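You operate a simulated robot arm through the tools that you are given. There is no shell and no other tool.

You are at the controls of a simulated two-armed robot. One attempt, no reset.

JOB
Take the steel die with the largest size on its label from the top of the plywood bench and put it on top of the brown bobbin on the mesh floor of the cream cabinet. Open the upper drawer, put the white bottle inside of the shoe rack, then shut the drawer. Put the ticket marked "A" on the steel plate. Do these in any order. Set down upright: white bottle.

The check looks at the end state, three seconds after you hand in, the way a careful person would. Anything else that was tipped, shoved, dropped, spilled or broken makes it a failure.

ROBOT AND FRAMES
Two 7-joint arms with two-finger parallel grippers on one trunk, on a base that drives. Base frame: it is fixed to the floor where the robot stands at the start and does not move with it; the origin is under the middle of the robot, x ahead of it, y to its left, z up. Readings come in mm, rad, newtons and seconds.
The left shoulder is at the start at [50, 168, 1082], the right one opposite. With the tool pointing down near the work surface each hand reaches from about 100 to 660 mm from the robot's upright axis, wherever it stands, measured 20 degrees to its own side. Places, roughly: bobbin [-3500, 500, 1000]; steel die [-3500, 1750, 1000]; ticket [-750, 4750, 750]; upper drawer [-900, 4500, 500]; upper drawer of the shoe rack [-900, 4500, 500]; white bottle [-750, 4500, 750]. Payload 1.57 kg a hand.
Tool frame (each hand has its own): the origin (TCP) lies between the finger pads and is the grasp point; the fingertips stand 30 mm ahead of it; z points along the fingers, y is the line along which they close. The gripper opens to 80 mm. The fingers are 17 mm wide and 12 mm thick; the gripper's body (40 by 82 mm) begins 80 mm behind the TCP.
Orientation is that of the tool frame in the base frame, as a unit quaternion [x, y, z, w]. With the fingers straight down and closing along the base's y, the tool's x points along the base's -x, its y along +y and its z along -z.

CONTROLS
- The arms move only by the tool drive_tool. It takes "left_steps", "right_steps" or both (then of equal length, played together; a hand with none holds still); each is one flat list of numbers, 7 for each row, row after row: the finger opening in mm, from 0 to 80, then the shift along the tool's x, y, z in mm, then the turn, a rotation vector about the tool's x, y, z in rad. In form: [hand, tx, ty, tz, rx, ry, rz, hand, tx, ty, tz, rx, ry, rz, ...]. A call has 1 to 20 rows; each row shifts and turns the commanded pose from where the row before left it, along the tool's axes as they then stand. A row lasts 0.2 s, in which the tool goes at most 50 mm and 0.15 rad; a call with a longer step from one row to the next is refused whole, and so is a gripper value outside its range. Where a pose cannot be reached the arm comes as near as it can. A force on the tool above 40 N (or 10 N above the force at the start of the call, whichever is more), or a blocked arm, ends the call early, and 0.2 s more pass. The fingers move at their own pace (about 45 mm/s each) and stop on an object; they squeeze with about 25 N. The grip force told is the motor's: it shows also when the fingers shut on nothing. Time passes only in rows, and 0.2 s behind the last, so rows that do not move let the fingers close. The reply holds the time, the measured pose of the TCP, the force on the tool along the base axes, the opening and the grip force, in the units named above and with some noise, with the torque about the TCP (base axes, N m) and any sound that the robot's microphone picked up.
- Cameras (640 x 400 px; columns grow to the right, rows downward): "scene" is now at [138.8, -9.3, 1300.6]; the picture's right is [-0.13, -0.99, 0.00], its down [-0.58, 0.08, -0.81] and it looks along [0.81, -0.11, -0.58] (base axes); focal length 247 px, centre (320, 200). "left" rides on the left gripper at [72, 7, -122] in its tool frame; the picture's right is [-0.09, 1.00, 0.00], its down [-0.84, -0.08, -0.54] and it looks along [-0.54, -0.05, 0.84] (tool axes); focal length 238 px, centre (320, 200). "right" rides on the right gripper at [72, -7, -122] in its tool frame; the picture's right is [0.09, 1.00, 0.00], its down [-0.84, 0.08, -0.54] and it looks along [-0.54, 0.05, 0.84] (tool axes); focal length 238 px, centre (320, 200). There is no depth. A picture from a camera that has moved, and an enlarged one, comes with that camera's place and axes in the base frame and with its lens. The place of the scene camera against the robot may be out by one fixed shift of up to 18 mm in any direction.
- capture(camera): a new picture of that camera. The clock stands still meanwhile.
- raise_lower(by): slides the trunk up (or, below 0, down) by that many mm; the arms and the scene camera ride with it, the base frame stays. It gives what a move gives, with no picture.
- base_move(legs): drives the robot by 1 to 6 legs, each [ahead, left, turn to the left] in mm, mm and rad, along the robot's own axes; the way and the turn of a leg run together, so that a leg with both is an arc; at most 1500 mm and 3.142 rad a leg. The arms and the cameras ride along, it lands a little off, and it stops where it bumps. It gives what a move gives.
- turn_head(pan, tilt): turns the head with the scene camera to pan (to the left, within 1.396 rad either way) and tilt (down, from -0.506 to 1.204), counted from straight ahead of the robot. It gives what a move gives.
- close_up(camera, box): a new picture of the part [left, top, right, bottom] of that camera's present view, enlarged. The clock stands still meanwhile.
- finish_job(): hands the job in; it is judged then, once.

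Places have to be worked out from the pictures, the camera data and where the tool is seen. Open the grippers and draw the arms clear of the work before you hand the job in, unless the task says otherwise.

The tools are called by a JSON object that holds its "fn" and its "kwargs". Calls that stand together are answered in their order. drive_tool: Moves the arms, as the interface text tells. Its arguments: {"type":"object","properties":{"left_steps":{"type":"array"},"right_steps":{"type":"array"}},"required":[]} The other tools are called the same way: raise_lower (by) slides the trunk up or down; base_move (legs) drives the base; turn_head (pan, tilt) turns the head that bears the scene camera; capture (camera) takes a picture; close_up (camera, box) takes an enlarged picture of a part of a camera's view; finish_job () hands the job in.

At the start:

```text
time_s: 0.0
left_ee_pos: [428.1, 204.9, 1119.8]
left_orientation: [0.0, 1.0, 0.0, 0.0]
left_ft_force: [-0.3, -0.2, 0.1]
left_moment: [0.0, -0.03, 0.0]
left_width: 79.9
left_finger_force: 0.0
right_ee_pos: [470.2, -253.7, 1097.2]
right_orientation: [0.0, 1.0, 0.0, 0.0]
right_ft_force: [0.4, -0.2, -0.1]
right_moment: [-0.03, -0.01, 0.0]
right_width: 80.2
right_finger_force: 0.0
trunk travel left (down, up): [-250.0, 193.0]
robot x, y, heading: [-1.7, -1.4, 0.002]
head pan, tilt: [-0.133, 0.62]
```

scene: 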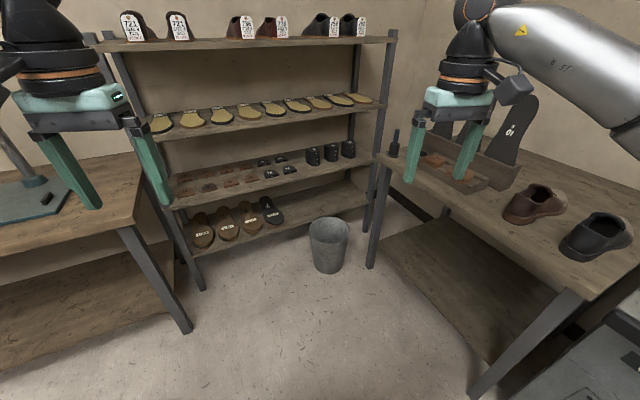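
right: 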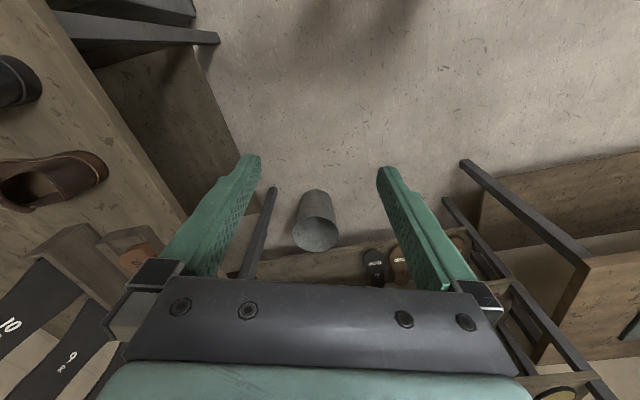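
left: 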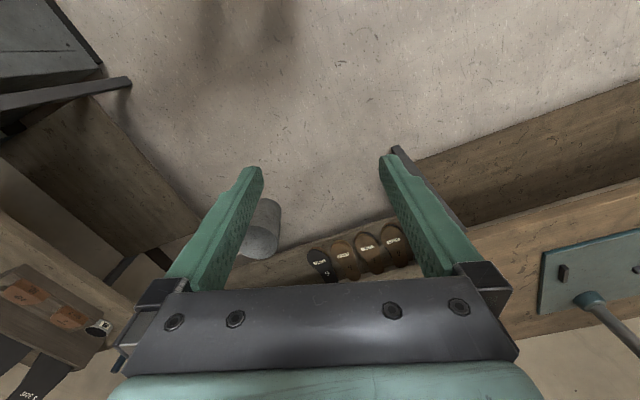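

The first pictures show a shoemaker's room with shelves ahead and benches on both sides; the work places are behind me and to my left. I'll turn the head to the left to see the way.

{"fn": "turn_head", "kwargs": {"pan": 1.39, "tilt": 0.3}}

```text
time_s: 1.6
left_ee_pos: [427.4, 204.4, 1119.7]
left_orientation: [-0.001, 1.0, 0.0, 0.0]
left_ft_force: [-1.3, 0.1, 0.3]
left_moment: [0.01, 0.01, 0.03]
left_width: 79.9
left_finger_force: 0.1
right_ee_pos: [469.7, -254.1, 1098.0]
right_orientation: [0.0, 1.0, 0.0, 0.001]
right_ft_force: [0.3, 0.8, -0.6]
right_moment: [0.03, 0.03, -0.01]
right_width: 80.1
right_finger_force: 0.1
trunk travel left (down, up): [-250.0, 193.0]
robot x, y, heading: [1.1, -0.8, -0.003]
head pan, tilt: [1.389, 0.3]
```

Now I take a picture toward the left.

{"fn": "capture", "kwargs": {"camera": "scene"}}

```text
taken
camera scene: at [68.7, 94.0, 1329.8], right [0.98, -0.18, 0.0], down [-0.05, -0.29, -0.96], along [0.17, 0.94, -0.3], focal length 247 px, centre (320, 200)
```

scene: 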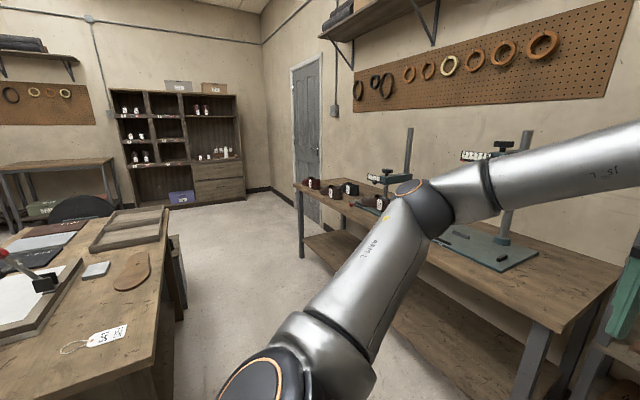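

The shoe rack with two drawers stands at the far end, and a work table lies to the back-left. I look right and down as well before moving.

{"fn": "turn_head", "kwargs": {"pan": -1.39, "tilt": 0.4}}

{"fn": "capture", "kwargs": {"camera": "scene"}}

```text
time_s: 4.1
left_ee_pos: [428.2, 204.7, 1119.4]
left_orientation: [-0.001, 1.0, 0.0, 0.001]
left_ft_force: [-0.9, -0.5, 0.0]
left_moment: [0.0, 0.0, 0.02]
left_width: 80.0
left_finger_force: 0.1
right_ee_pos: [468.2, -254.2, 1097.6]
right_orientation: [0.0, 1.0, 0.0, 0.001]
right_ft_force: [-0.1, -0.4, 0.1]
right_moment: [0.01, 0.0, 0.05]
right_width: 80.0
right_finger_force: 0.0
trunk travel left (down, up): [-250.0, 193.0]
robot x, y, heading: [1.1, 2.2, 0.001]
head pan, tilt: [-1.389, 0.4]
```

```text
taken
camera scene: at [68.6, -88.9, 1320.5], right [-0.98, -0.18, 0.0], down [-0.07, 0.38, -0.92], along [0.17, -0.91, -0.39], focal length 247 px, centre (320, 200)
```

scene: 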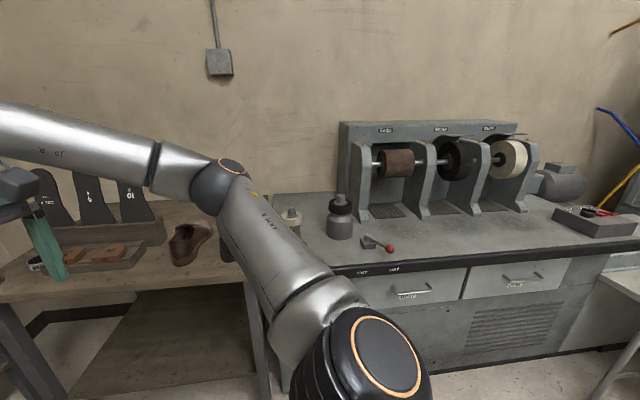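

To the right there's a bench with a finishing machine about 0.6 m off. I tuck both arms in before turning the robot.

{"fn": "drive_tool", "kwargs": {"left_steps": [80, 40, 0, 0, 0, 0, 0, 80, 40, 0, 0, 0, 0, 0, 80, 40, 0, 0, 0, 0, 0, 80, 30, 0, 0, 0, 0, 0, 80, 0, 0, 0, 0, 0, 0], "right_steps": [80, 40, 0, 0, 0, 0, 0, 80, 40, 0, 0, 0, 0, 0, 80, 40, 0, 0, 0, 0, 0, 80, 40, 0, 0, 0, 0, 0, 80, 30, 0, 0, 0, 0, 0]}}

```text
time_s: 5.3
left_ee_pos: [277.2, 204.7, 1120.1]
left_orientation: [0.0, 1.0, 0.0, 0.001]
left_ft_force: [-0.8, 0.4, -0.1]
left_moment: [0.0, 0.02, 0.01]
left_width: 80.0
left_finger_force: 0.1
right_ee_pos: [279.2, -255.5, 1100.0]
right_orientation: [0.0, 1.0, 0.0, 0.0]
right_ft_force: [0.1, -0.2, 0.6]
right_moment: [0.0, -0.02, 0.01]
right_width: 79.7
right_finger_force: 0.1
trunk travel left (down, up): [-250.0, 193.0]
robot x, y, heading: [4.2, -1.5, -0.003]
head pan, tilt: [-1.389, 0.4]
```

Left picture gives a corridor about 1 m wide running toward the shoe rack, tilted ~15° from base y. I turn the robot left about 1.75 rad in place and look.

{"fn": "base_move", "kwargs": {"legs": [[0, 0, 1.75]]}}

{"fn": "turn_head", "kwargs": {"pan": 0.0, "tilt": 0.35}}

{"fn": "capture", "kwargs": {"camera": "scene"}}

```text
time_s: 9.9
left_ee_pos: [-254.0, 233.9, 1120.4]
left_orientation: [0.771, -0.637, 0.0, 0.001]
left_ft_force: [0.7, -0.5, 0.2]
left_moment: [0.03, 0.01, -0.02]
left_width: 79.9
left_finger_force: 0.0
right_ee_pos: [196.1, 323.3, 1098.1]
right_orientation: [0.771, -0.637, 0.0, 0.0]
right_ft_force: [1.0, 0.5, 0.5]
right_moment: [-0.01, -0.03, 0.01]
right_width: 80.0
right_finger_force: 0.1
trunk travel left (down, up): [-250.0, 193.0]
robot x, y, heading: [0.4, 0.4, 1.763]
head pan, tilt: [-1.389, 0.4]
```

```text
time_s: 11.4
left_ee_pos: [-252.8, 234.6, 1120.3]
left_orientation: [0.771, -0.637, 0.0, 0.0]
left_ft_force: [-0.7, -0.7, -0.1]
left_moment: [-0.03, -0.01, -0.02]
left_width: 79.9
left_finger_force: 0.1
right_ee_pos: [196.5, 322.8, 1098.6]
right_orientation: [0.772, -0.636, 0.0, 0.0]
right_ft_force: [0.2, -0.3, -0.8]
right_moment: [-0.02, 0.01, 0.02]
right_width: 80.1
right_finger_force: 0.1
trunk travel left (down, up): [-250.0, 193.0]
robot x, y, heading: [-1.3, 1.7, 1.764]
head pan, tilt: [0.0, 0.351]
```

```text
taken
camera scene: at [-13.3, 132.9, 1325.1], right [0.98, 0.19, 0.0], down [0.06, -0.34, -0.94], along [-0.18, 0.92, -0.34], focal length 247 px, centre (320, 200)
```

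scene: 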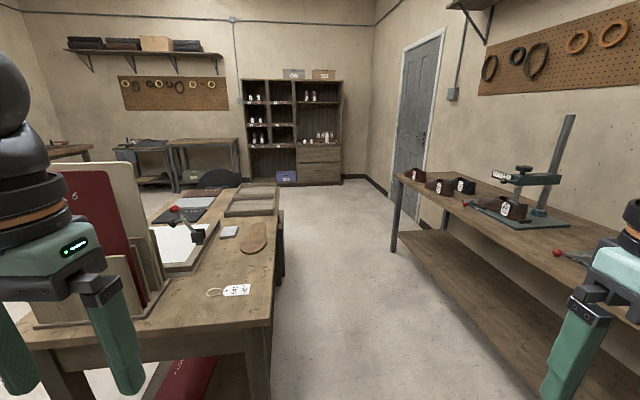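

From this view the rack faces along heading ≈1.84 rad, and the corridor's centre line lies about 400 mm to my right. I align the heading, shift right and drive 3 m ahead.

{"fn": "base_move", "kwargs": {"legs": [[0, 0, 0.077], [0, -400, 0], [1500, 0, 0], [1200, 0, 0]]}}

{"fn": "capture", "kwargs": {"camera": "scene"}}

```text
time_s: 28.7
left_ee_pos: [-575.8, 2939.5, 1120.6]
left_orientation: [0.789, -0.614, 0.0, 0.0]
left_ft_force: [-0.9, 0.0, -0.7]
left_moment: [0.02, 0.02, -0.03]
left_width: 80.2
left_finger_force: 0.1
right_ee_pos: [-131.1, 3055.1, 1099.4]
right_orientation: [0.789, -0.614, 0.0, -0.001]
right_ft_force: [0.5, 0.1, -0.5]
right_moment: [-0.03, 0.04, -0.01]
right_width: 80.0
right_finger_force: 0.1
trunk travel left (down, up): [-250.0, 193.0]
robot x, y, heading: [-308.0, 2719.8, 1.821]
head pan, tilt: [0.0, 0.351]
```

```text
taken
camera scene: at [-329.8, 2852.7, 1325.0], right [0.97, 0.25, 0.0], down [0.09, -0.33, -0.94], along [-0.23, 0.91, -0.34], focal length 247 px, centre (320, 200)
```

scene: 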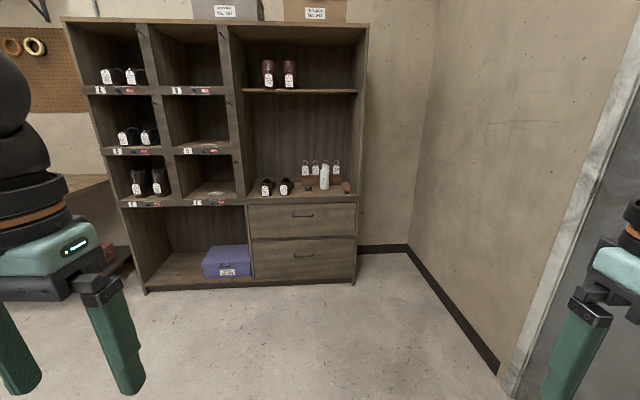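

The rack is clear ahead, with the white bottle and several tickets on the shelf above the drawers. I zoom in.

{"fn": "close_up", "kwargs": {"camera": "scene", "box": [240, 140, 370, 221]}}

{"fn": "close_up", "kwargs": {"camera": "scene", "box": [230, 190, 380, 290]}}

```text
4.92 times, centred on (305, 180) of scene
camera zoom: at [-329.8, 2852.7, 1325.0], right [0.97, 0.25, 0.0], down [0.09, -0.33, -0.94], along [-0.23, 0.91, -0.34], focal length 1217 px, centre (394, 296)
```

zoom: 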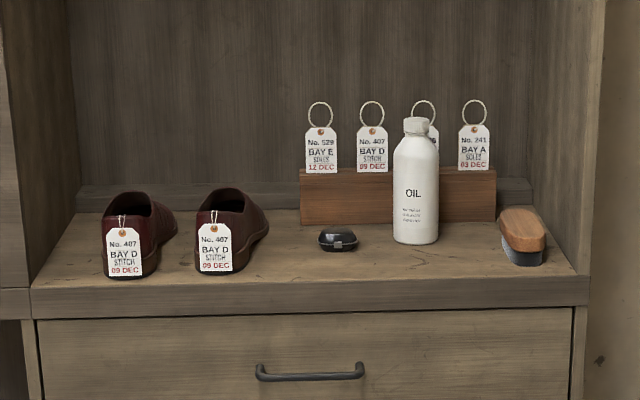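

```text
4.00 times, centred on (305, 240) of scene
camera zoom: at [-329.8, 2852.7, 1325.0], right [0.97, 0.25, 0.0], down [0.09, -0.33, -0.94], along [-0.23, 0.91, -0.34], focal length 989 px, centre (380, 40)
```

zoom: 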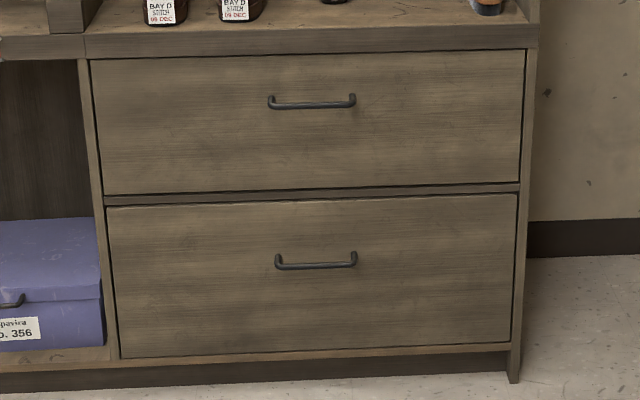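

Tickets read BAY E, BAY D, (one hidden) and BAY A at the right; the upper drawer spans roughly z 420–700 with its handle near z 620. Before approaching, I look left for the steel plate and the other benches.

{"fn": "turn_head", "kwargs": {"pan": 0.8, "tilt": 0.35}}

{"fn": "capture", "kwargs": {"camera": "scene"}}

{"fn": "turn_head", "kwargs": {"pan": 1.39, "tilt": 0.3}}

{"fn": "capture", "kwargs": {"camera": "scene"}}

```text
time_s: 29.8
left_ee_pos: [-575.5, 2939.8, 1120.1]
left_orientation: [0.79, -0.613, -0.001, 0.001]
left_ft_force: [-0.5, -0.3, 0.5]
left_moment: [0.04, 0.0, -0.01]
left_width: 80.1
left_finger_force: 0.1
right_ee_pos: [-131.0, 3055.8, 1098.3]
right_orientation: [0.789, -0.614, 0.001, 0.0]
right_ft_force: [0.4, -0.4, 0.0]
right_moment: [0.0, 0.01, -0.03]
right_width: 80.0
right_finger_force: 0.0
trunk travel left (down, up): [-250.0, 193.0]
robot x, y, heading: [-309.2, 2720.3, 1.818]
head pan, tilt: [0.799, 0.351]
```

```text
taken
camera scene: at [-387.4, 2808.8, 1325.1], right [0.5, 0.87, 0.0], down [0.3, -0.17, -0.94], along [-0.81, 0.47, -0.34], focal length 247 px, centre (320, 200)
```

scene: 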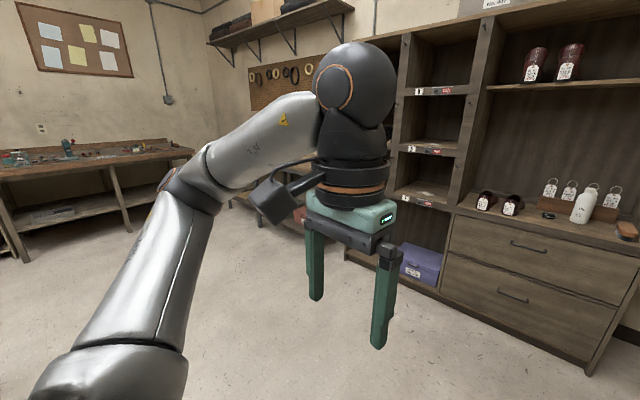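

```text
time_s: 30.8
left_ee_pos: [-576.2, 2939.7, 1121.7]
left_orientation: [0.79, -0.614, 0.001, 0.0]
left_ft_force: [0.5, -0.4, -0.4]
left_moment: [0.0, 0.0, 0.01]
left_width: 80.2
left_finger_force: 0.0
right_ee_pos: [-132.1, 3055.0, 1098.7]
right_orientation: [0.79, -0.613, 0.0, -0.001]
right_ft_force: [0.7, -0.5, -0.6]
right_moment: [-0.02, 0.01, 0.01]
right_width: 80.2
right_finger_force: 0.0
trunk travel left (down, up): [-250.0, 193.0]
robot x, y, heading: [-310.8, 2721.6, 1.823]
head pan, tilt: [1.389, 0.3]
```

```text
taken
camera scene: at [-399.8, 2756.1, 1329.8], right [-0.07, 1.0, 0.0], down [0.3, 0.02, -0.96], along [-0.95, -0.06, -0.3], focal length 247 px, centre (320, 200)
```

scene: 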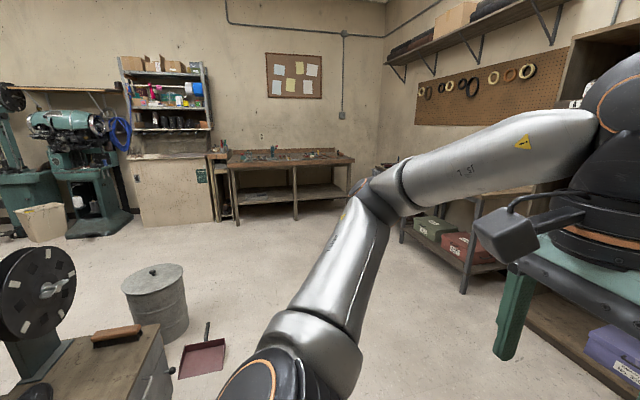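

At the far −x wall I see a cream cabinet with bins and, beside it, the bench with tools. I zoom in on both.

{"fn": "close_up", "kwargs": {"camera": "scene", "box": [110, 50, 230, 230]}}

{"fn": "close_up", "kwargs": {"camera": "scene", "box": [205, 120, 365, 220]}}

```text
2.22 times, centred on (170, 140) of scene
camera zoom: at [-399.8, 2756.1, 1329.8], right [-0.07, 1.0, 0.0], down [0.3, 0.02, -0.96], along [-0.95, -0.06, -0.3], focal length 550 px, centre (653, 333)
```

zoom: 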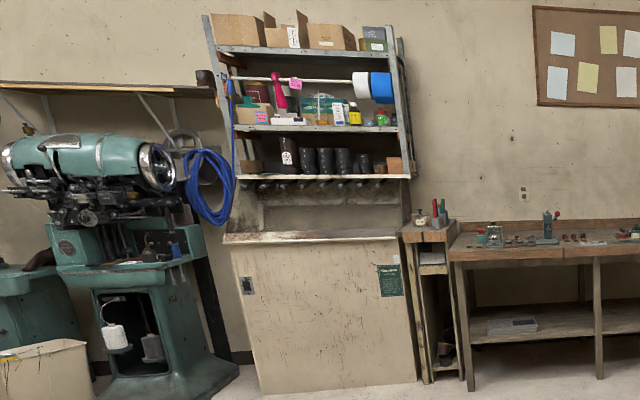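

```text
4.00 times, centred on (285, 170) of scene
camera zoom: at [-399.8, 2756.1, 1329.8], right [-0.07, 1.0, 0.0], down [0.3, 0.02, -0.96], along [-0.95, -0.06, -0.3], focal length 989 px, centre (460, 320)
```

zoom: 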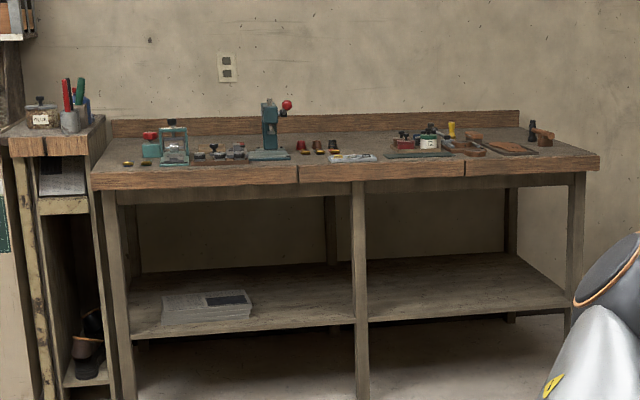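

The plywood bench carries presses and a row of dies, and a grey plate may lie on it; I'll inspect it later. First the rack: I look ahead and down to see the robot's own base size.

{"fn": "turn_head", "kwargs": {"pan": 0.0, "tilt": 1.2}}

{"fn": "capture", "kwargs": {"camera": "scene"}}

```text
time_s: 32.4
left_ee_pos: [-575.5, 2939.8, 1120.1]
left_orientation: [0.79, -0.614, 0.0, 0.0]
left_ft_force: [0.0, 0.4, -0.3]
left_moment: [-0.01, -0.01, 0.01]
left_width: 79.9
left_finger_force: 0.1
right_ee_pos: [-131.4, 3054.6, 1098.0]
right_orientation: [0.789, -0.614, -0.001, 0.0]
right_ft_force: [-0.3, 0.1, 0.6]
right_moment: [0.01, 0.01, -0.01]
right_width: 80.2
right_finger_force: 0.1
trunk travel left (down, up): [-250.0, 193.0]
robot x, y, heading: [-309.3, 2722.5, 1.821]
head pan, tilt: [0.0, 1.201]
```

```text
taken
camera scene: at [-320.6, 2816.6, 1257.7], right [0.97, 0.25, 0.0], down [0.23, -0.9, -0.36], along [-0.09, 0.35, -0.93], focal length 247 px, centre (320, 200)
```

scene: 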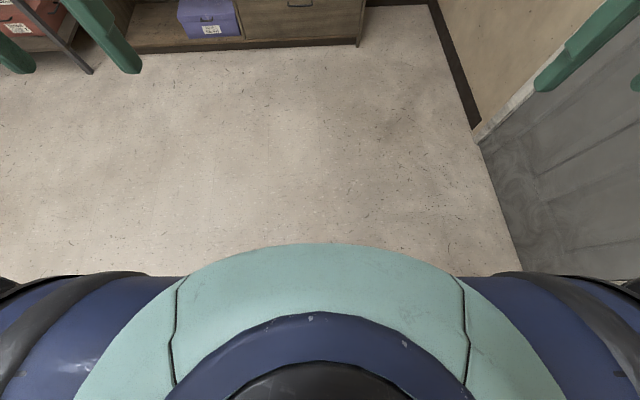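

The base front can't stick out more than about 320 mm from my axis (hidden under the chest). I align with the rack (heading ≈1.868) and drive until the axis is about 600 mm from its front, then look again.

{"fn": "base_move", "kwargs": {"legs": [[0, 0, 0.047], [1150, 0, 0]]}}

{"fn": "turn_head", "kwargs": {"pan": 0.0, "tilt": 0.65}}

{"fn": "capture", "kwargs": {"camera": "scene"}}

```text
time_s: 38.6
left_ee_pos: [-912.7, 4034.6, 1120.4]
left_orientation: [0.8, -0.6, -0.001, 0.0]
left_ft_force: [0.1, -0.2, -0.5]
left_moment: [-0.02, -0.02, -0.02]
left_width: 80.1
left_finger_force: 0.1
right_ee_pos: [-471.3, 4164.4, 1098.4]
right_orientation: [0.8, -0.6, 0.0, 0.0]
right_ft_force: [-1.1, 0.4, -0.4]
right_moment: [0.02, 0.0, 0.03]
right_width: 79.9
right_finger_force: 0.0
trunk travel left (down, up): [-250.0, 193.0]
robot x, y, heading: [-639.0, 3823.0, 1.852]
head pan, tilt: [0.0, 1.201]
```

```text
time_s: 39.6
left_ee_pos: [-911.3, 4034.2, 1121.1]
left_orientation: [0.8, -0.6, -0.001, 0.0]
left_ft_force: [-0.6, 0.2, -0.1]
left_moment: [0.0, -0.02, -0.02]
left_width: 80.0
left_finger_force: 0.0
right_ee_pos: [-472.9, 4165.4, 1098.6]
right_orientation: [0.8, -0.601, -0.001, 0.001]
right_ft_force: [0.1, 0.4, 0.2]
right_moment: [0.01, -0.01, 0.01]
right_width: 80.1
right_finger_force: 0.1
trunk travel left (down, up): [-250.0, 193.0]
robot x, y, heading: [-638.9, 3821.9, 1.854]
head pan, tilt: [0.0, 0.649]
```

```text
taken
camera scene: at [-661.5, 3948.8, 1298.0], right [0.96, 0.28, 0.0], down [0.17, -0.58, -0.8], along [-0.22, 0.76, -0.61], focal length 247 px, centre (320, 200)
```

scene: 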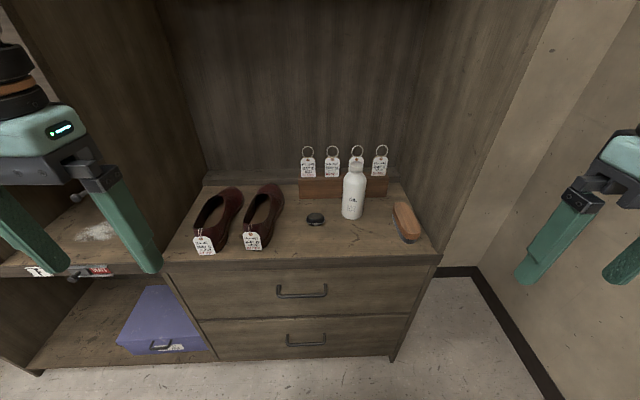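

Now about 590 mm from the rack front; shelf top z≈754, bottle ~200 mm behind the front edge and ~200 mm tall, ticket block ~290 mm behind. I zoom for details of bottle and tickets.

{"fn": "close_up", "kwargs": {"camera": "scene", "box": [280, 135, 440, 235]}}

{"fn": "close_up", "kwargs": {"camera": "scene", "box": [160, 240, 450, 380]}}

```text
4.00 times, centred on (360, 185) of scene
camera zoom: at [-661.5, 3948.8, 1298.0], right [0.96, 0.28, 0.0], down [0.17, -0.58, -0.8], along [-0.22, 0.76, -0.61], focal length 989 px, centre (160, 260)
```

zoom: 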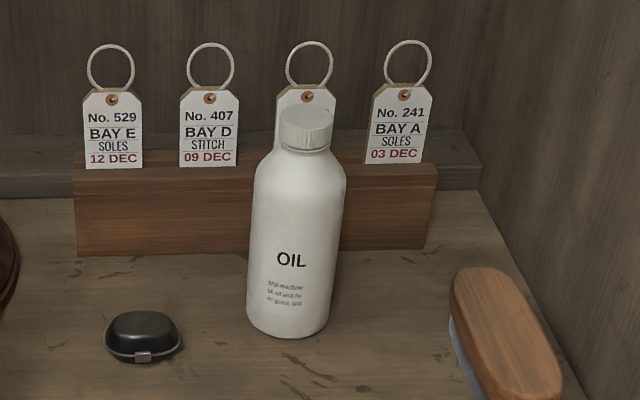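

```text
2.21 times, centred on (305, 310) of scene
camera zoom: at [-661.5, 3948.8, 1298.0], right [0.96, 0.28, 0.0], down [0.17, -0.58, -0.8], along [-0.22, 0.76, -0.61], focal length 546 px, centre (353, -43)
```

zoom: 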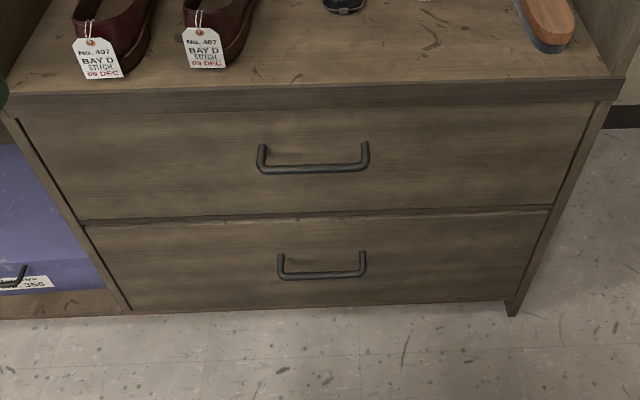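

The bottle's cap is ~40 mm wide with its top near z≈944, at about 777 mm ahead and 108 mm right of my axis. I square up (+0.025 rad) and move 200 mm closer for a top-down cap grasp by the right hand.

{"fn": "base_move", "kwargs": {"legs": [[0, 0, 0.025], [200, 0, 0]]}}

{"fn": "capture", "kwargs": {"camera": "scene"}}

{"fn": "capture", "kwargs": {"camera": "right"}}

```text
time_s: 41.5
left_ee_pos: [-976.6, 4215.7, 1121.0]
left_orientation: [0.808, -0.589, 0.0, 0.0]
left_ft_force: [-0.5, 0.9, -0.5]
left_moment: [0.0, -0.01, 0.01]
left_width: 80.2
left_finger_force: 0.1
right_ee_pos: [-542.3, 4358.0, 1098.6]
right_orientation: [0.808, -0.589, -0.001, 0.0]
right_ft_force: [-0.2, 0.3, -1.1]
right_moment: [0.0, -0.03, 0.02]
right_width: 79.9
right_finger_force: 0.0
trunk travel left (down, up): [-250.0, 193.0]
robot x, y, heading: [-698.9, 4013.4, 1.877]
head pan, tilt: [0.0, 0.649]
```

```text
taken
camera scene: at [-725.4, 4137.6, 1297.9], right [0.95, 0.31, 0.0], down [0.18, -0.58, -0.8], along [-0.24, 0.76, -0.61], focal length 247 px, centre (320, 200)
```

scene: 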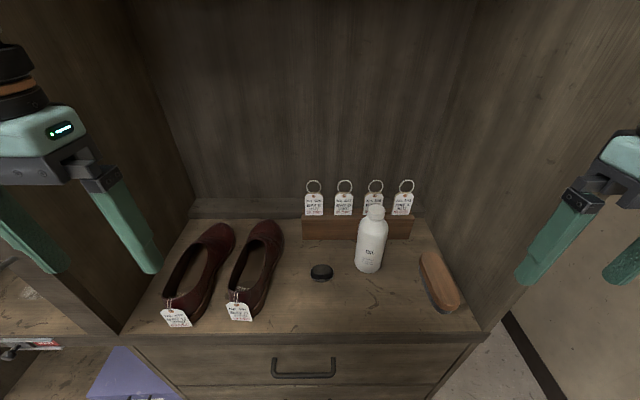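

```text
taken
camera right: at [-513.5, 4291.2, 1220.0], right [-0.92, -0.39, 0.0], down [-0.33, 0.77, 0.54], along [-0.21, 0.5, -0.84], focal length 238 px, centre (320, 200)
```

right: 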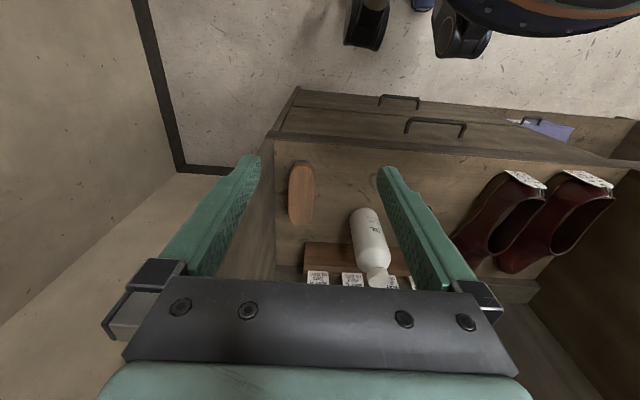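

Scene and wrist views agree that the bottle's axis is near (-744, 4593) with cap top z≈944. I move the right hand at its present height over that place and look with its camera.

{"fn": "drive_tool", "kwargs": {"right_steps": [80, -15, 30, 0, 0, 0, 0, 80, -35, 20, 0, 0, 0, 0, 80, -40, 20, 0, 0, 0, 0, 80, -40, 20, 0, 0, 0, 0, 80, -40, 15, 0, 0, 0, 0, 80, -40, 15, 0, 0, 0, 0, 80, -40, 0, 0, 0, 0, 0, 80, -25, 0, 0, 0, 0, 0, 80, 0, 0, 0, 0, 0, 0]}}

{"fn": "capture", "kwargs": {"camera": "right"}}

{"fn": "capture", "kwargs": {"camera": "scene"}}

```text
time_s: 43.5
left_ee_pos: [-977.4, 4216.1, 1120.6]
left_orientation: [0.808, -0.59, 0.0, -0.001]
left_ft_force: [0.4, 0.1, -0.8]
left_moment: [0.0, -0.03, -0.03]
left_width: 80.0
left_finger_force: 0.0
right_ee_pos: [-738.9, 4584.0, 1096.9]
right_orientation: [0.808, -0.589, 0.0, 0.0]
right_ft_force: [0.2, 0.1, 0.2]
right_moment: [0.02, -0.02, 0.0]
right_width: 79.7
right_finger_force: 0.0
trunk travel left (down, up): [-250.0, 193.0]
robot x, y, heading: [-700.0, 4015.6, 1.88]
head pan, tilt: [0.0, 0.649]
```

```text
taken
camera right: at [-711.8, 4515.8, 1219.1], right [-0.92, -0.39, 0.0], down [-0.33, 0.77, 0.54], along [-0.21, 0.5, -0.84], focal length 238 px, centre (320, 200)
```

right: 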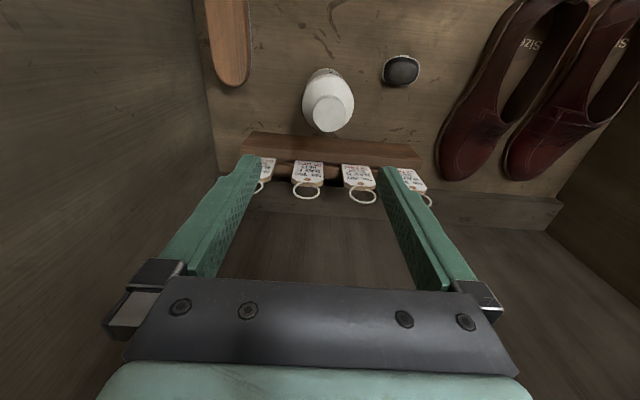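

```text
taken
camera scene: at [-725.1, 4137.1, 1298.0], right [0.95, 0.31, 0.0], down [0.18, -0.58, -0.8], along [-0.24, 0.76, -0.6], focal length 247 px, centre (320, 200)
```

scene: 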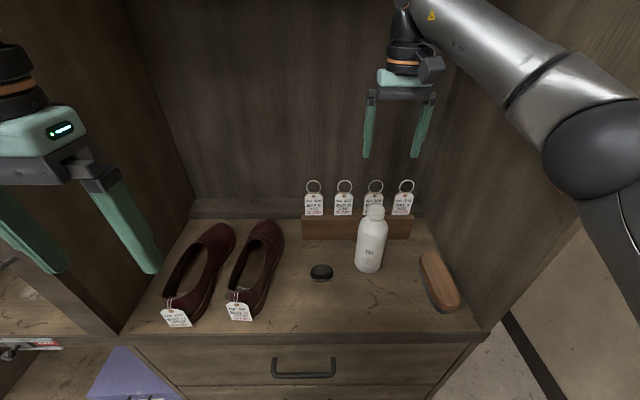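

The wrist camera puts the cap at about (-747, 4567), z≈940. I correct by +14 x / +13 y (tool) and descend to z≈1000 to check again.

{"fn": "drive_tool", "kwargs": {"right_steps": [80, 14, 13, 0, 0, 0, 0, 80, 0, 0, 30, 0, 0, 0, 80, 0, 0, 35, 0, 0, 0, 80, 0, 0, 30, 0, 0, 0, 80, 0, 0, 0, 0, 0, 0]}}

{"fn": "capture", "kwargs": {"camera": "right"}}

```text
time_s: 44.8
left_ee_pos: [-978.7, 4214.7, 1121.3]
left_orientation: [0.808, -0.589, 0.0, 0.0]
left_ft_force: [-0.4, -0.6, 0.4]
left_moment: [-0.02, 0.0, 0.02]
left_width: 79.9
left_finger_force: 0.0
right_ee_pos: [-749.0, 4565.9, 1003.4]
right_orientation: [0.808, -0.589, 0.0, 0.0]
right_ft_force: [-1.1, -0.9, 0.5]
right_moment: [-0.03, -0.02, -0.03]
right_width: 80.0
right_finger_force: 0.1
trunk travel left (down, up): [-250.0, 193.0]
robot x, y, heading: [-695.2, 4015.2, 1.879]
head pan, tilt: [0.0, 0.649]
```

```text
taken
camera right: at [-719.9, 4498.8, 1124.5], right [-0.92, -0.39, 0.0], down [-0.33, 0.77, 0.54], along [-0.21, 0.5, -0.84], focal length 238 px, centre (320, 200)
```

right: 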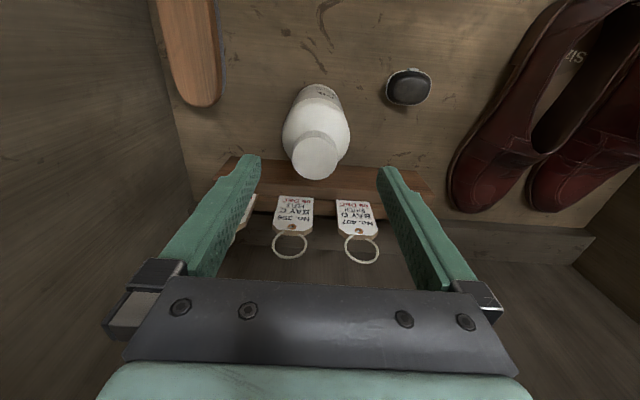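

The cap is almost centred (off by ~5 mm). I correct, descend to z≈930 so the pads flank the cap, and close.

{"fn": "drive_tool", "kwargs": {"right_steps": [80, -4, -4, 25, 0, 0, 0, 80, 0, 0, 25, 0, 0, 0, 80, 0, 0, 23, 0, 0, 0, 80, 0, 0, 0, 0, 0, 0]}}

{"fn": "capture", "kwargs": {"camera": "right"}}

```text
time_s: 45.8
left_ee_pos: [-978.2, 4216.0, 1120.8]
left_orientation: [0.807, -0.59, 0.0, 0.0]
left_ft_force: [0.5, 0.2, -0.1]
left_moment: [-0.04, -0.01, 0.0]
left_width: 79.9
left_finger_force: 0.0
right_ee_pos: [-744.3, 4571.0, 930.1]
right_orientation: [0.808, -0.589, 0.001, 0.0]
right_ft_force: [0.4, 0.4, -0.5]
right_moment: [0.02, -0.01, -0.01]
right_width: 79.9
right_finger_force: 0.1
trunk travel left (down, up): [-250.0, 193.0]
robot x, y, heading: [-697.2, 4012.2, 1.884]
head pan, tilt: [0.0, 0.649]
```

```text
taken
camera right: at [-716.3, 4503.7, 1051.9], right [-0.92, -0.39, 0.0], down [-0.33, 0.77, 0.54], along [-0.21, 0.5, -0.84], focal length 238 px, centre (320, 200)
```

right: 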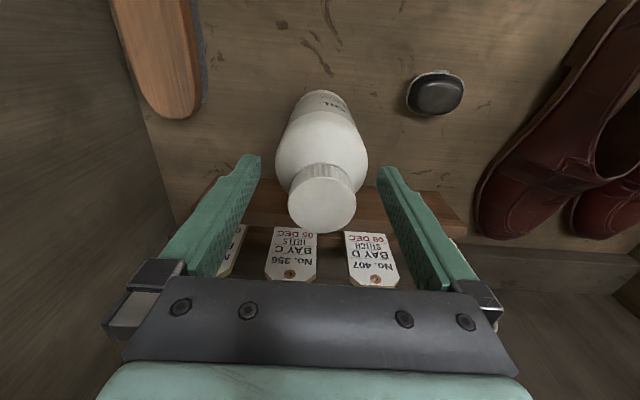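

The cap sits centred between the pads (cap top ≈ TCP height). I nudge 4 mm forward and close the fingers.

{"fn": "drive_tool", "kwargs": {"right_steps": [80, -4, 0, 0, 0, 0, 0, 60, 0, 0, 0, 0, 0, 0, 40, 0, 0, 0, 0, 0, 0, 20, 0, 0, 0, 0, 0, 0, 10, 0, 0, 0, 0, 0, 0, 0, 0, 0, 0, 0, 0, 0, 0, 0, 0, 0, 0, 0, 0, 0, 0, 0, 0, 0, 0, 0]}}

{"fn": "capture", "kwargs": {"camera": "right"}}

```text
time_s: 47.5
left_ee_pos: [-978.0, 4214.3, 1120.7]
left_orientation: [0.808, -0.59, -0.001, -0.001]
left_ft_force: [-0.4, 0.3, 0.3]
left_moment: [0.0, -0.01, 0.0]
left_width: 80.0
left_finger_force: 0.0
right_ee_pos: [-747.1, 4574.1, 932.7]
right_orientation: [0.808, -0.589, -0.001, -0.001]
right_ft_force: [-1.4, 1.5, 16.7]
right_moment: [0.08, 0.14, -0.04]
right_width: 55.3
right_finger_force: 24.9
trunk travel left (down, up): [-250.0, 193.0]
robot x, y, heading: [-696.6, 4011.9, 1.877]
head pan, tilt: [0.0, 0.649]
```

```text
taken
camera right: at [-718.1, 4506.6, 1053.7], right [-0.92, -0.39, 0.0], down [-0.33, 0.77, 0.55], along [-0.21, 0.5, -0.84], focal length 238 px, centre (320, 200)
```

right: 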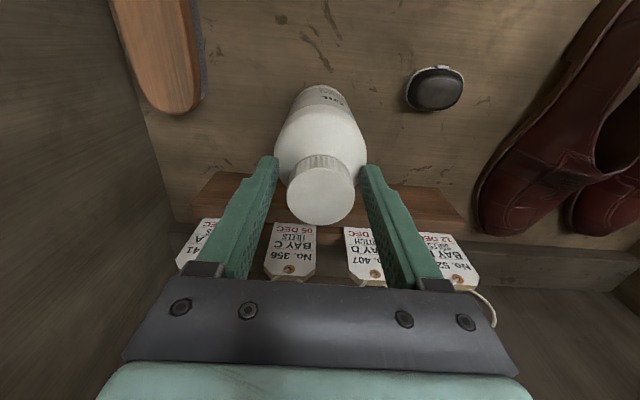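

The fingers stopped at 55 mm with an upward push: the tips are on the sloped shoulder. I reopen, rise 15 mm, and close on the cap alone.

{"fn": "drive_tool", "kwargs": {"right_steps": [80, 0, 0, 0, 0, 0, 0, 80, 0, 0, 0, 0, 0, 0, 80, 0, 0, -15, 0, 0, 0, 80, 0, 0, 0, 0, 0, 0, 60, 0, 0, 0, 0, 0, 0, 40, 0, 0, 0, 0, 0, 0, 20, 0, 0, 0, 0, 0, 0, 0, 0, 0, 0, 0, 0, 0, 0, 0, 0, 0, 0, 0, 0, 0, 0, 0, 0, 0, 0, 0]}}

{"fn": "capture", "kwargs": {"camera": "right"}}

```text
time_s: 49.8
left_ee_pos: [-979.2, 4214.2, 1120.6]
left_orientation: [0.808, -0.589, -0.001, 0.0]
left_ft_force: [-0.4, 0.1, 0.4]
left_moment: [0.02, 0.02, 0.02]
left_width: 80.2
left_finger_force: 0.1
right_ee_pos: [-746.9, 4574.4, 947.7]
right_orientation: [0.808, -0.589, -0.001, -0.002]
right_ft_force: [0.0, 1.4, 8.2]
right_moment: [0.01, -0.07, -0.01]
right_width: 36.8
right_finger_force: 25.2
trunk travel left (down, up): [-250.0, 193.0]
robot x, y, heading: [-700.6, 4012.4, 1.881]
head pan, tilt: [0.0, 0.649]
```

```text
taken
camera right: at [-718.2, 4506.9, 1068.4], right [-0.92, -0.39, 0.0], down [-0.33, 0.77, 0.54], along [-0.21, 0.5, -0.84], focal length 238 px, centre (320, 200)
```

right: 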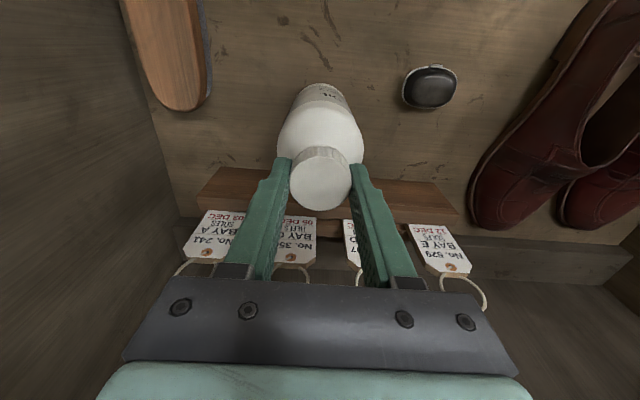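

Now the fingers hold the 37 mm cap. I lift a little and check the load.

{"fn": "drive_tool", "kwargs": {"right_steps": [0, 0, 0, -5, 0, 0, 0, 0, 0, 0, -10, 0, 0, 0, 0, 0, 0, -15, 0, 0, 0, 0, 0, 0, 0, 0, 0, 0]}}

{"fn": "capture", "kwargs": {"camera": "right"}}

{"fn": "capture", "kwargs": {"camera": "scene"}}

```text
time_s: 50.8
left_ee_pos: [-978.8, 4216.5, 1119.9]
left_orientation: [0.808, -0.589, 0.0, 0.0]
left_ft_force: [-0.3, 0.1, -0.6]
left_moment: [0.02, 0.01, 0.0]
left_width: 79.9
left_finger_force: 0.0
right_ee_pos: [-746.5, 4576.3, 974.8]
right_orientation: [0.808, -0.589, 0.001, 0.001]
right_ft_force: [0.1, 0.5, -3.8]
right_moment: [0.02, -0.01, -0.01]
right_width: 37.2
right_finger_force: 25.0
trunk travel left (down, up): [-250.0, 193.0]
robot x, y, heading: [-698.3, 4014.9, 1.88]
head pan, tilt: [0.0, 0.649]
```

```text
taken
camera right: at [-718.3, 4507.7, 1097.1], right [-0.92, -0.39, 0.0], down [-0.33, 0.77, 0.54], along [-0.21, 0.5, -0.84], focal length 238 px, centre (320, 200)
```

right: 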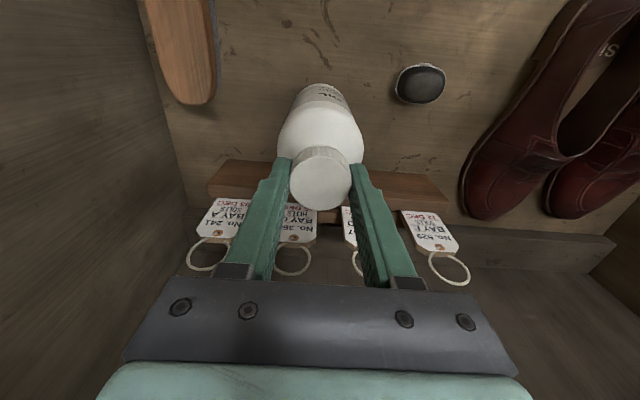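

```text
taken
camera scene: at [-725.3, 4137.4, 1297.9], right [0.95, 0.31, 0.0], down [0.18, -0.58, -0.8], along [-0.24, 0.76, -0.6], focal length 247 px, centre (320, 200)
```

scene: 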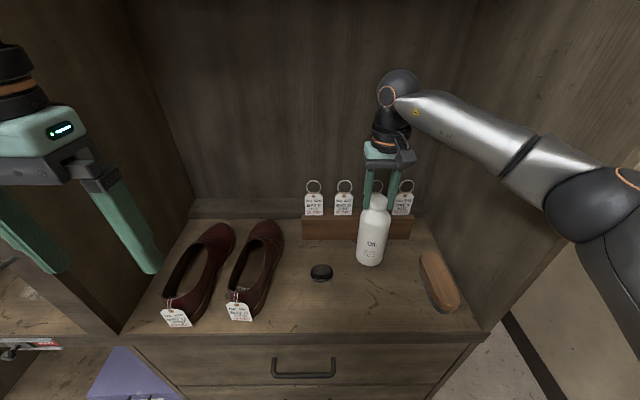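

The bottle is lifted, weighing about 0.4 kg. I raise it to z≈1100 and draw it back out over the front edge.

{"fn": "drive_tool", "kwargs": {"right_steps": [0, 0, 0, -30, 0, 0, 0, 0, 0, 0, -35, 0, 0, 0, 0, 0, 0, -35, 0, 0, 0, 0, 10, 0, -25, 0, 0, 0, 0, 30, -8, 0, 0, 0, 0, 0, 30, -10, 0, 0, 0, 0, 0, 30, -10, 0, 0, 0, 0, 0, 30, -10, 0, 0, 0, 0, 0, 30, -10, 0, 0, 0, 0, 0, 30, -10, 0, 0, 0, 0, 0, 0, 0, 0, 0, 0, 0]}}

{"fn": "base_move", "kwargs": {"legs": [[-340, 0, 0]]}}

{"fn": "capture", "kwargs": {"camera": "scene"}}

```text
time_s: 53.1
left_ee_pos: [-978.3, 4215.0, 1121.1]
left_orientation: [0.808, -0.589, -0.001, 0.0]
left_ft_force: [-0.3, 1.4, -0.1]
left_moment: [-0.01, 0.03, 0.02]
left_width: 79.9
left_finger_force: 0.1
right_ee_pos: [-633.8, 4411.1, 1100.2]
right_orientation: [0.808, -0.589, 0.0, 0.0]
right_ft_force: [0.1, -0.9, -3.6]
right_moment: [0.03, 0.02, -0.01]
right_width: 37.0
right_finger_force: 25.1
trunk travel left (down, up): [-250.0, 193.0]
robot x, y, heading: [-697.6, 4011.9, 1.878]
head pan, tilt: [0.0, 0.649]
```

```text
time_s: 55.4
left_ee_pos: [-873.0, 3887.8, 1120.6]
left_orientation: [0.809, -0.587, 0.001, 0.0]
left_ft_force: [0.3, 0.0, 0.4]
left_moment: [0.01, 0.0, 0.04]
left_width: 80.1
left_finger_force: 0.0
right_ee_pos: [-529.8, 4082.7, 1100.9]
right_orientation: [0.809, -0.588, -0.001, 0.0]
right_ft_force: [0.7, 0.6, -3.7]
right_moment: [0.03, -0.01, 0.0]
right_width: 37.0
right_finger_force: 24.9
trunk travel left (down, up): [-250.0, 193.0]
robot x, y, heading: [-595.8, 3687.0, 1.888]
head pan, tilt: [0.0, 0.649]
```

```text
taken
camera scene: at [-619.8, 3809.1, 1298.1], right [0.95, 0.31, 0.0], down [0.19, -0.57, -0.8], along [-0.25, 0.76, -0.6], focal length 247 px, centre (320, 200)
```

scene: 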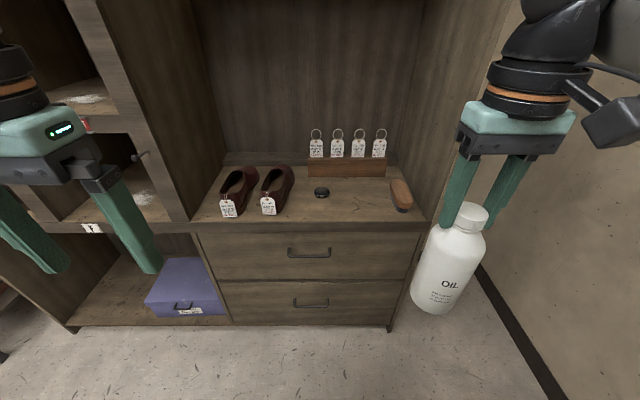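

Axis is now ~725 mm from the rack front and the handle bar is at roughly 695 ahead, lateral −25, z≈617. I lower the trunk 200 mm and bring the left hand forward before turning it to point at the handle, while lifting the bottle hand a bit.

{"fn": "raise_lower", "kwargs": {"by": -200}}

{"fn": "drive_tool", "kwargs": {"left_steps": [80, -35, 0, 0, 0, 0, 0, 80, -35, 0, 0, 0, 0, 0, 80, -35, 0, 0, 0, 0, 0, 80, -35, 0, 0, 0, 0, 0, 80, -35, 0, 0, 0, 0, 0, 80, -30, 0, 0, 0, 0, 0, 80, 0, 0, 0, 0, 0, 0], "right_steps": [0, 0, -8, -20, 0, 0, 0, 0, 0, -8, -20, 0, 0, 0, 0, 0, -8, -20, 0, 0, 0, 0, 0, -8, -20, 0, 0, 0, 0, 0, -8, -20, 0, 0, 0, 0, 0, 0, -20, 0, 0, 0, 0, 0, 0, 0, 0, 0, 0]}}

```text
time_s: 57.6
left_ee_pos: [-872.6, 3886.2, 920.3]
left_orientation: [0.808, -0.589, -0.001, 0.0]
left_ft_force: [0.6, 0.0, -0.3]
left_moment: [0.01, 0.03, 0.0]
left_width: 80.0
left_finger_force: 0.1
right_ee_pos: [-530.0, 4084.6, 900.2]
right_orientation: [0.809, -0.588, 0.0, 0.0]
right_ft_force: [-0.1, -0.4, -2.6]
right_moment: [0.01, 0.01, -0.03]
right_width: 36.8
right_finger_force: 24.9
trunk travel left (down, up): [-50.0, 393.0]
robot x, y, heading: [-595.3, 3688.3, 1.885]
head pan, tilt: [0.0, 0.649]
```

```text
time_s: 59.2
left_ee_pos: [-936.0, 4083.8, 920.1]
left_orientation: [0.809, -0.588, 0.001, 0.0]
left_ft_force: [-0.1, 0.4, 0.0]
left_moment: [0.02, -0.01, 0.03]
left_width: 79.9
left_finger_force: 0.1
right_ee_pos: [-491.2, 4097.0, 1021.3]
right_orientation: [0.809, -0.588, 0.0, 0.001]
right_ft_force: [-0.3, -0.4, -3.1]
right_moment: [0.03, 0.04, -0.01]
right_width: 36.9
right_finger_force: 24.7
trunk travel left (down, up): [-50.0, 393.0]
robot x, y, heading: [-590.4, 3687.6, 1.887]
head pan, tilt: [0.0, 0.649]
```

Left hand is forward and clear. Now I pitch it up in place so the fingers point forward at the rack.

{"fn": "drive_tool", "kwargs": {"left_steps": [80, 0, 0, 0, 0, -0.1428, 0, 80, 0, 0, 0, 0, -0.1428, 0, 80, 0, 0, 0, 0, -0.1428, 0, 80, 0, 0, 0, 0, -0.1428, 0, 80, 0, 0, 0, 0, -0.1428, 0, 80, 0, 0, 0, 0, -0.1428, 0, 80, 0, 0, 0, 0, -0.1428, 0, 80, 0, 0, 0, 0, -0.1428, 0, 80, 0, 0, 0, 0, -0.1428, 0, 80, 0, 0, 0, 0, -0.1428, 0, 80, 0, 0, 0, 0, -0.1428, 0, 80, 0, 0, 0, 0, 0, 0]}}

{"fn": "capture", "kwargs": {"camera": "left"}}

{"fn": "capture", "kwargs": {"camera": "scene"}}

```text
time_s: 61.8
left_ee_pos: [-928.2, 4085.8, 920.4]
left_orientation: [0.587, -0.437, -0.549, -0.404]
left_ft_force: [0.0, 0.2, -0.1]
left_moment: [0.02, -0.01, 0.01]
left_width: 80.1
left_finger_force: 0.0
left hand out of reach, approached as far as the arm can: row 11
right_ee_pos: [-491.7, 4097.3, 1018.9]
right_orientation: [0.809, -0.588, 0.0, 0.0]
right_ft_force: [-1.1, -0.4, -3.4]
right_moment: [0.03, 0.04, 0.01]
right_width: 36.7
right_finger_force: 25.2
trunk travel left (down, up): [-50.0, 393.0]
robot x, y, heading: [-593.0, 3687.6, 1.886]
head pan, tilt: [0.0, 0.649]
```

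```text
taken
camera left: at [-898.3, 3961.2, 859.3], right [-0.95, -0.29, 0.1], down [0.22, -0.44, 0.87], along [-0.21, 0.85, 0.48], focal length 238 px, centre (320, 200)
```

left: 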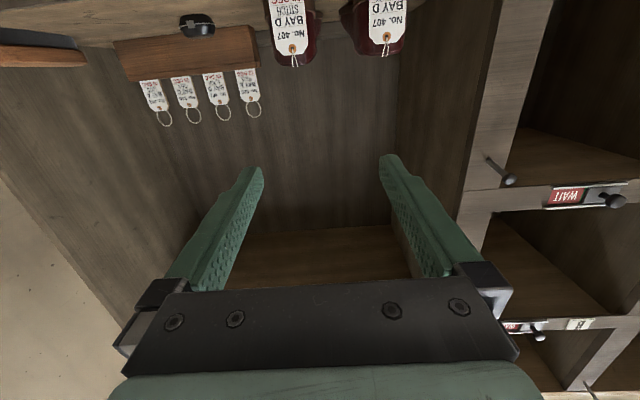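

```text
taken
camera scene: at [-619.8, 3809.4, 1098.0], right [0.95, 0.31, 0.0], down [0.19, -0.58, -0.8], along [-0.25, 0.76, -0.6], focal length 247 px, centre (320, 200)
```

scene: 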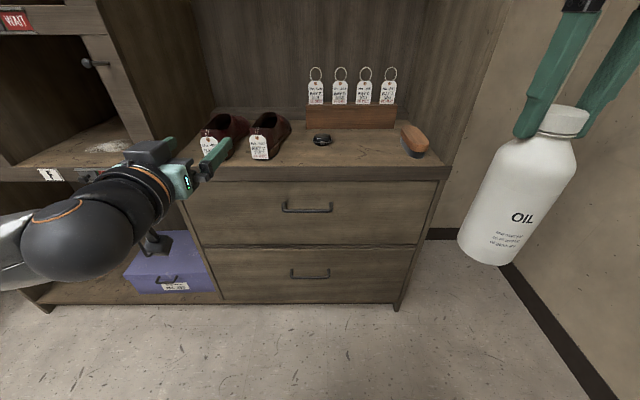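

The left hand now points nearly straight ahead. I roll it by +90° about its axis so that it closes vertically, for the horizontal handle bar.

{"fn": "drive_tool", "kwargs": {"left_steps": [80, 0, 0, 0, 0, 0, 0.1428, 80, 0, 0, 0, 0, 0, 0.1428, 80, 0, 0, 0, 0, 0, 0.1428, 80, 0, 0, 0, 0, 0, 0.1428, 80, 0, 0, 0, 0, 0, 0.1428, 80, 0, 0, 0, 0, 0, 0.1428, 80, 0, 0, 0, 0, 0, 0.1428, 80, 0, 0, 0, 0, 0, 0.1428, 80, 0, 0, 0, 0, 0, 0.1428, 80, 0, 0, 0, 0, 0, 0.1428, 80, 0, 0, 0, 0, 0, 0.1428, 80, 0, 0, 0, 0, 0, 0]}}

{"fn": "capture", "kwargs": {"camera": "left"}}

{"fn": "capture", "kwargs": {"camera": "scene"}}

```text
time_s: 64.4
left_ee_pos: [-929.6, 4084.5, 922.4]
left_orientation: [-0.106, 0.724, 0.674, -0.103]
left_ft_force: [-0.1, 0.0, -0.3]
left_moment: [0.01, 0.02, -0.01]
left_width: 80.0
left_finger_force: 0.1
right_ee_pos: [-491.5, 4096.8, 1021.2]
right_orientation: [0.809, -0.588, 0.0, 0.0]
right_ft_force: [-0.2, 0.3, -3.9]
right_moment: [0.02, 0.0, -0.01]
right_width: 36.7
right_finger_force: 24.7
trunk travel left (down, up): [-50.0, 393.0]
robot x, y, heading: [-593.9, 3687.3, 1.885]
head pan, tilt: [0.0, 0.649]
```

```text
taken
camera left: at [-962.3, 3947.3, 938.3], right [0.07, 0.1, 0.99], down [0.96, -0.28, -0.04], along [0.27, 0.96, -0.11], focal length 238 px, centre (320, 200)
```

left: 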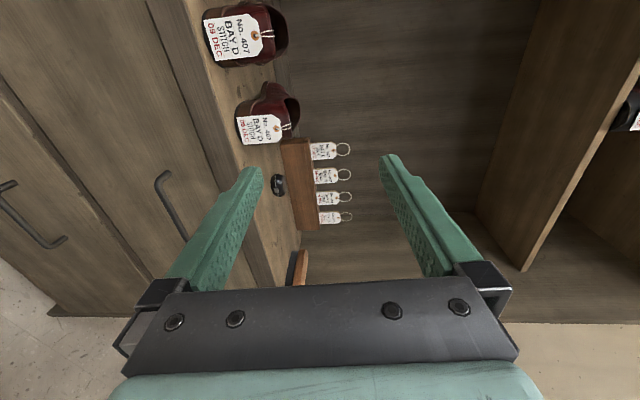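

```text
taken
camera scene: at [-619.9, 3809.4, 1098.0], right [0.95, 0.31, 0.0], down [0.19, -0.58, -0.8], along [-0.25, 0.76, -0.6], focal length 247 px, centre (320, 200)
```

scene: 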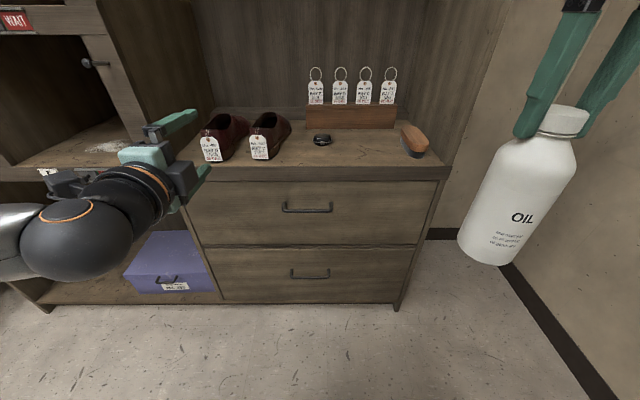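

Triangulating from both views, the upper handle bar runs from about (-905, 4331) to (-765, 4373) at z≈623. I bring the left hand down in front of it, stopping ~150 mm short.

{"fn": "drive_tool", "kwargs": {"left_steps": [80, -21.3, -35.2, 12.5, 0, 0, 0, 80, -21.3, -35.2, 12.5, 0, 0, 0, 80, -21.3, -35.2, 12.5, 0, 0, 0, 80, -21.3, -35.2, 12.5, 0, 0, 0, 80, -21.3, -35.2, 12.5, 0, 0, 0, 80, -21.3, -35.2, 12.5, 0, 0, 0, 80, -21.3, -35.2, 12.5, 0, 0, 0, 80, -21.3, -35.2, 12.5, 0, 0, 0, 80, 0, 0, 0, 0, 0, 0]}}

{"fn": "capture", "kwargs": {"camera": "left"}}

{"fn": "capture", "kwargs": {"camera": "scene"}}

```text
time_s: 66.4
left_ee_pos: [-767.0, 4211.8, 650.2]
left_orientation: [-0.11, 0.725, 0.671, -0.104]
left_ft_force: [0.0, 0.2, -0.3]
left_moment: [-0.02, 0.0, -0.03]
left_width: 79.8
left_finger_force: 0.1
left hand out of reach, approached as far as the arm can: row 2, 5, 6, 7, 8
right_ee_pos: [-491.8, 4097.3, 1021.4]
right_orientation: [0.809, -0.587, 0.001, 0.0]
right_ft_force: [0.0, 0.2, -4.5]
right_moment: [-0.03, -0.01, 0.0]
right_width: 36.9
right_finger_force: 25.2
trunk travel left (down, up): [-50.0, 393.0]
robot x, y, heading: [-592.8, 3691.7, 1.884]
head pan, tilt: [0.0, 0.649]
```

```text
taken
camera left: at [-799.5, 4074.2, 666.8], right [0.07, 0.1, 0.99], down [0.96, -0.27, -0.04], along [0.27, 0.96, -0.12], focal length 238 px, centre (320, 200)
```

left: 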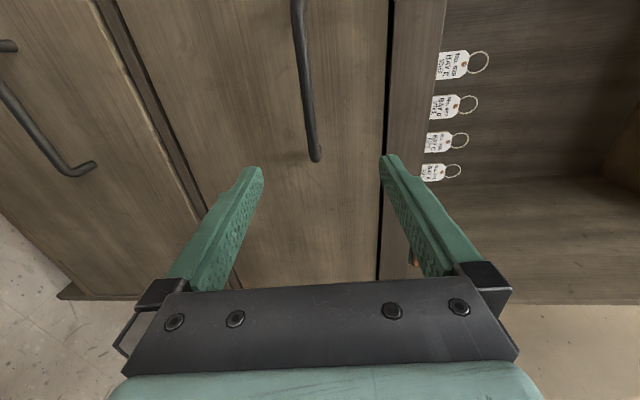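

```text
taken
camera scene: at [-619.9, 3809.5, 1098.0], right [0.95, 0.31, 0.0], down [0.19, -0.58, -0.8], along [-0.25, 0.76, -0.6], focal length 247 px, centre (320, 200)
```

scene: 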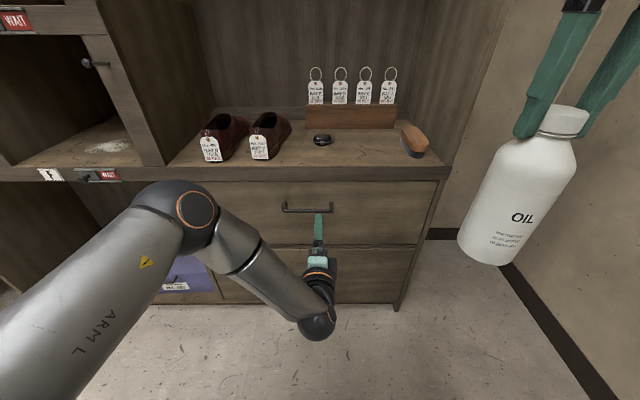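

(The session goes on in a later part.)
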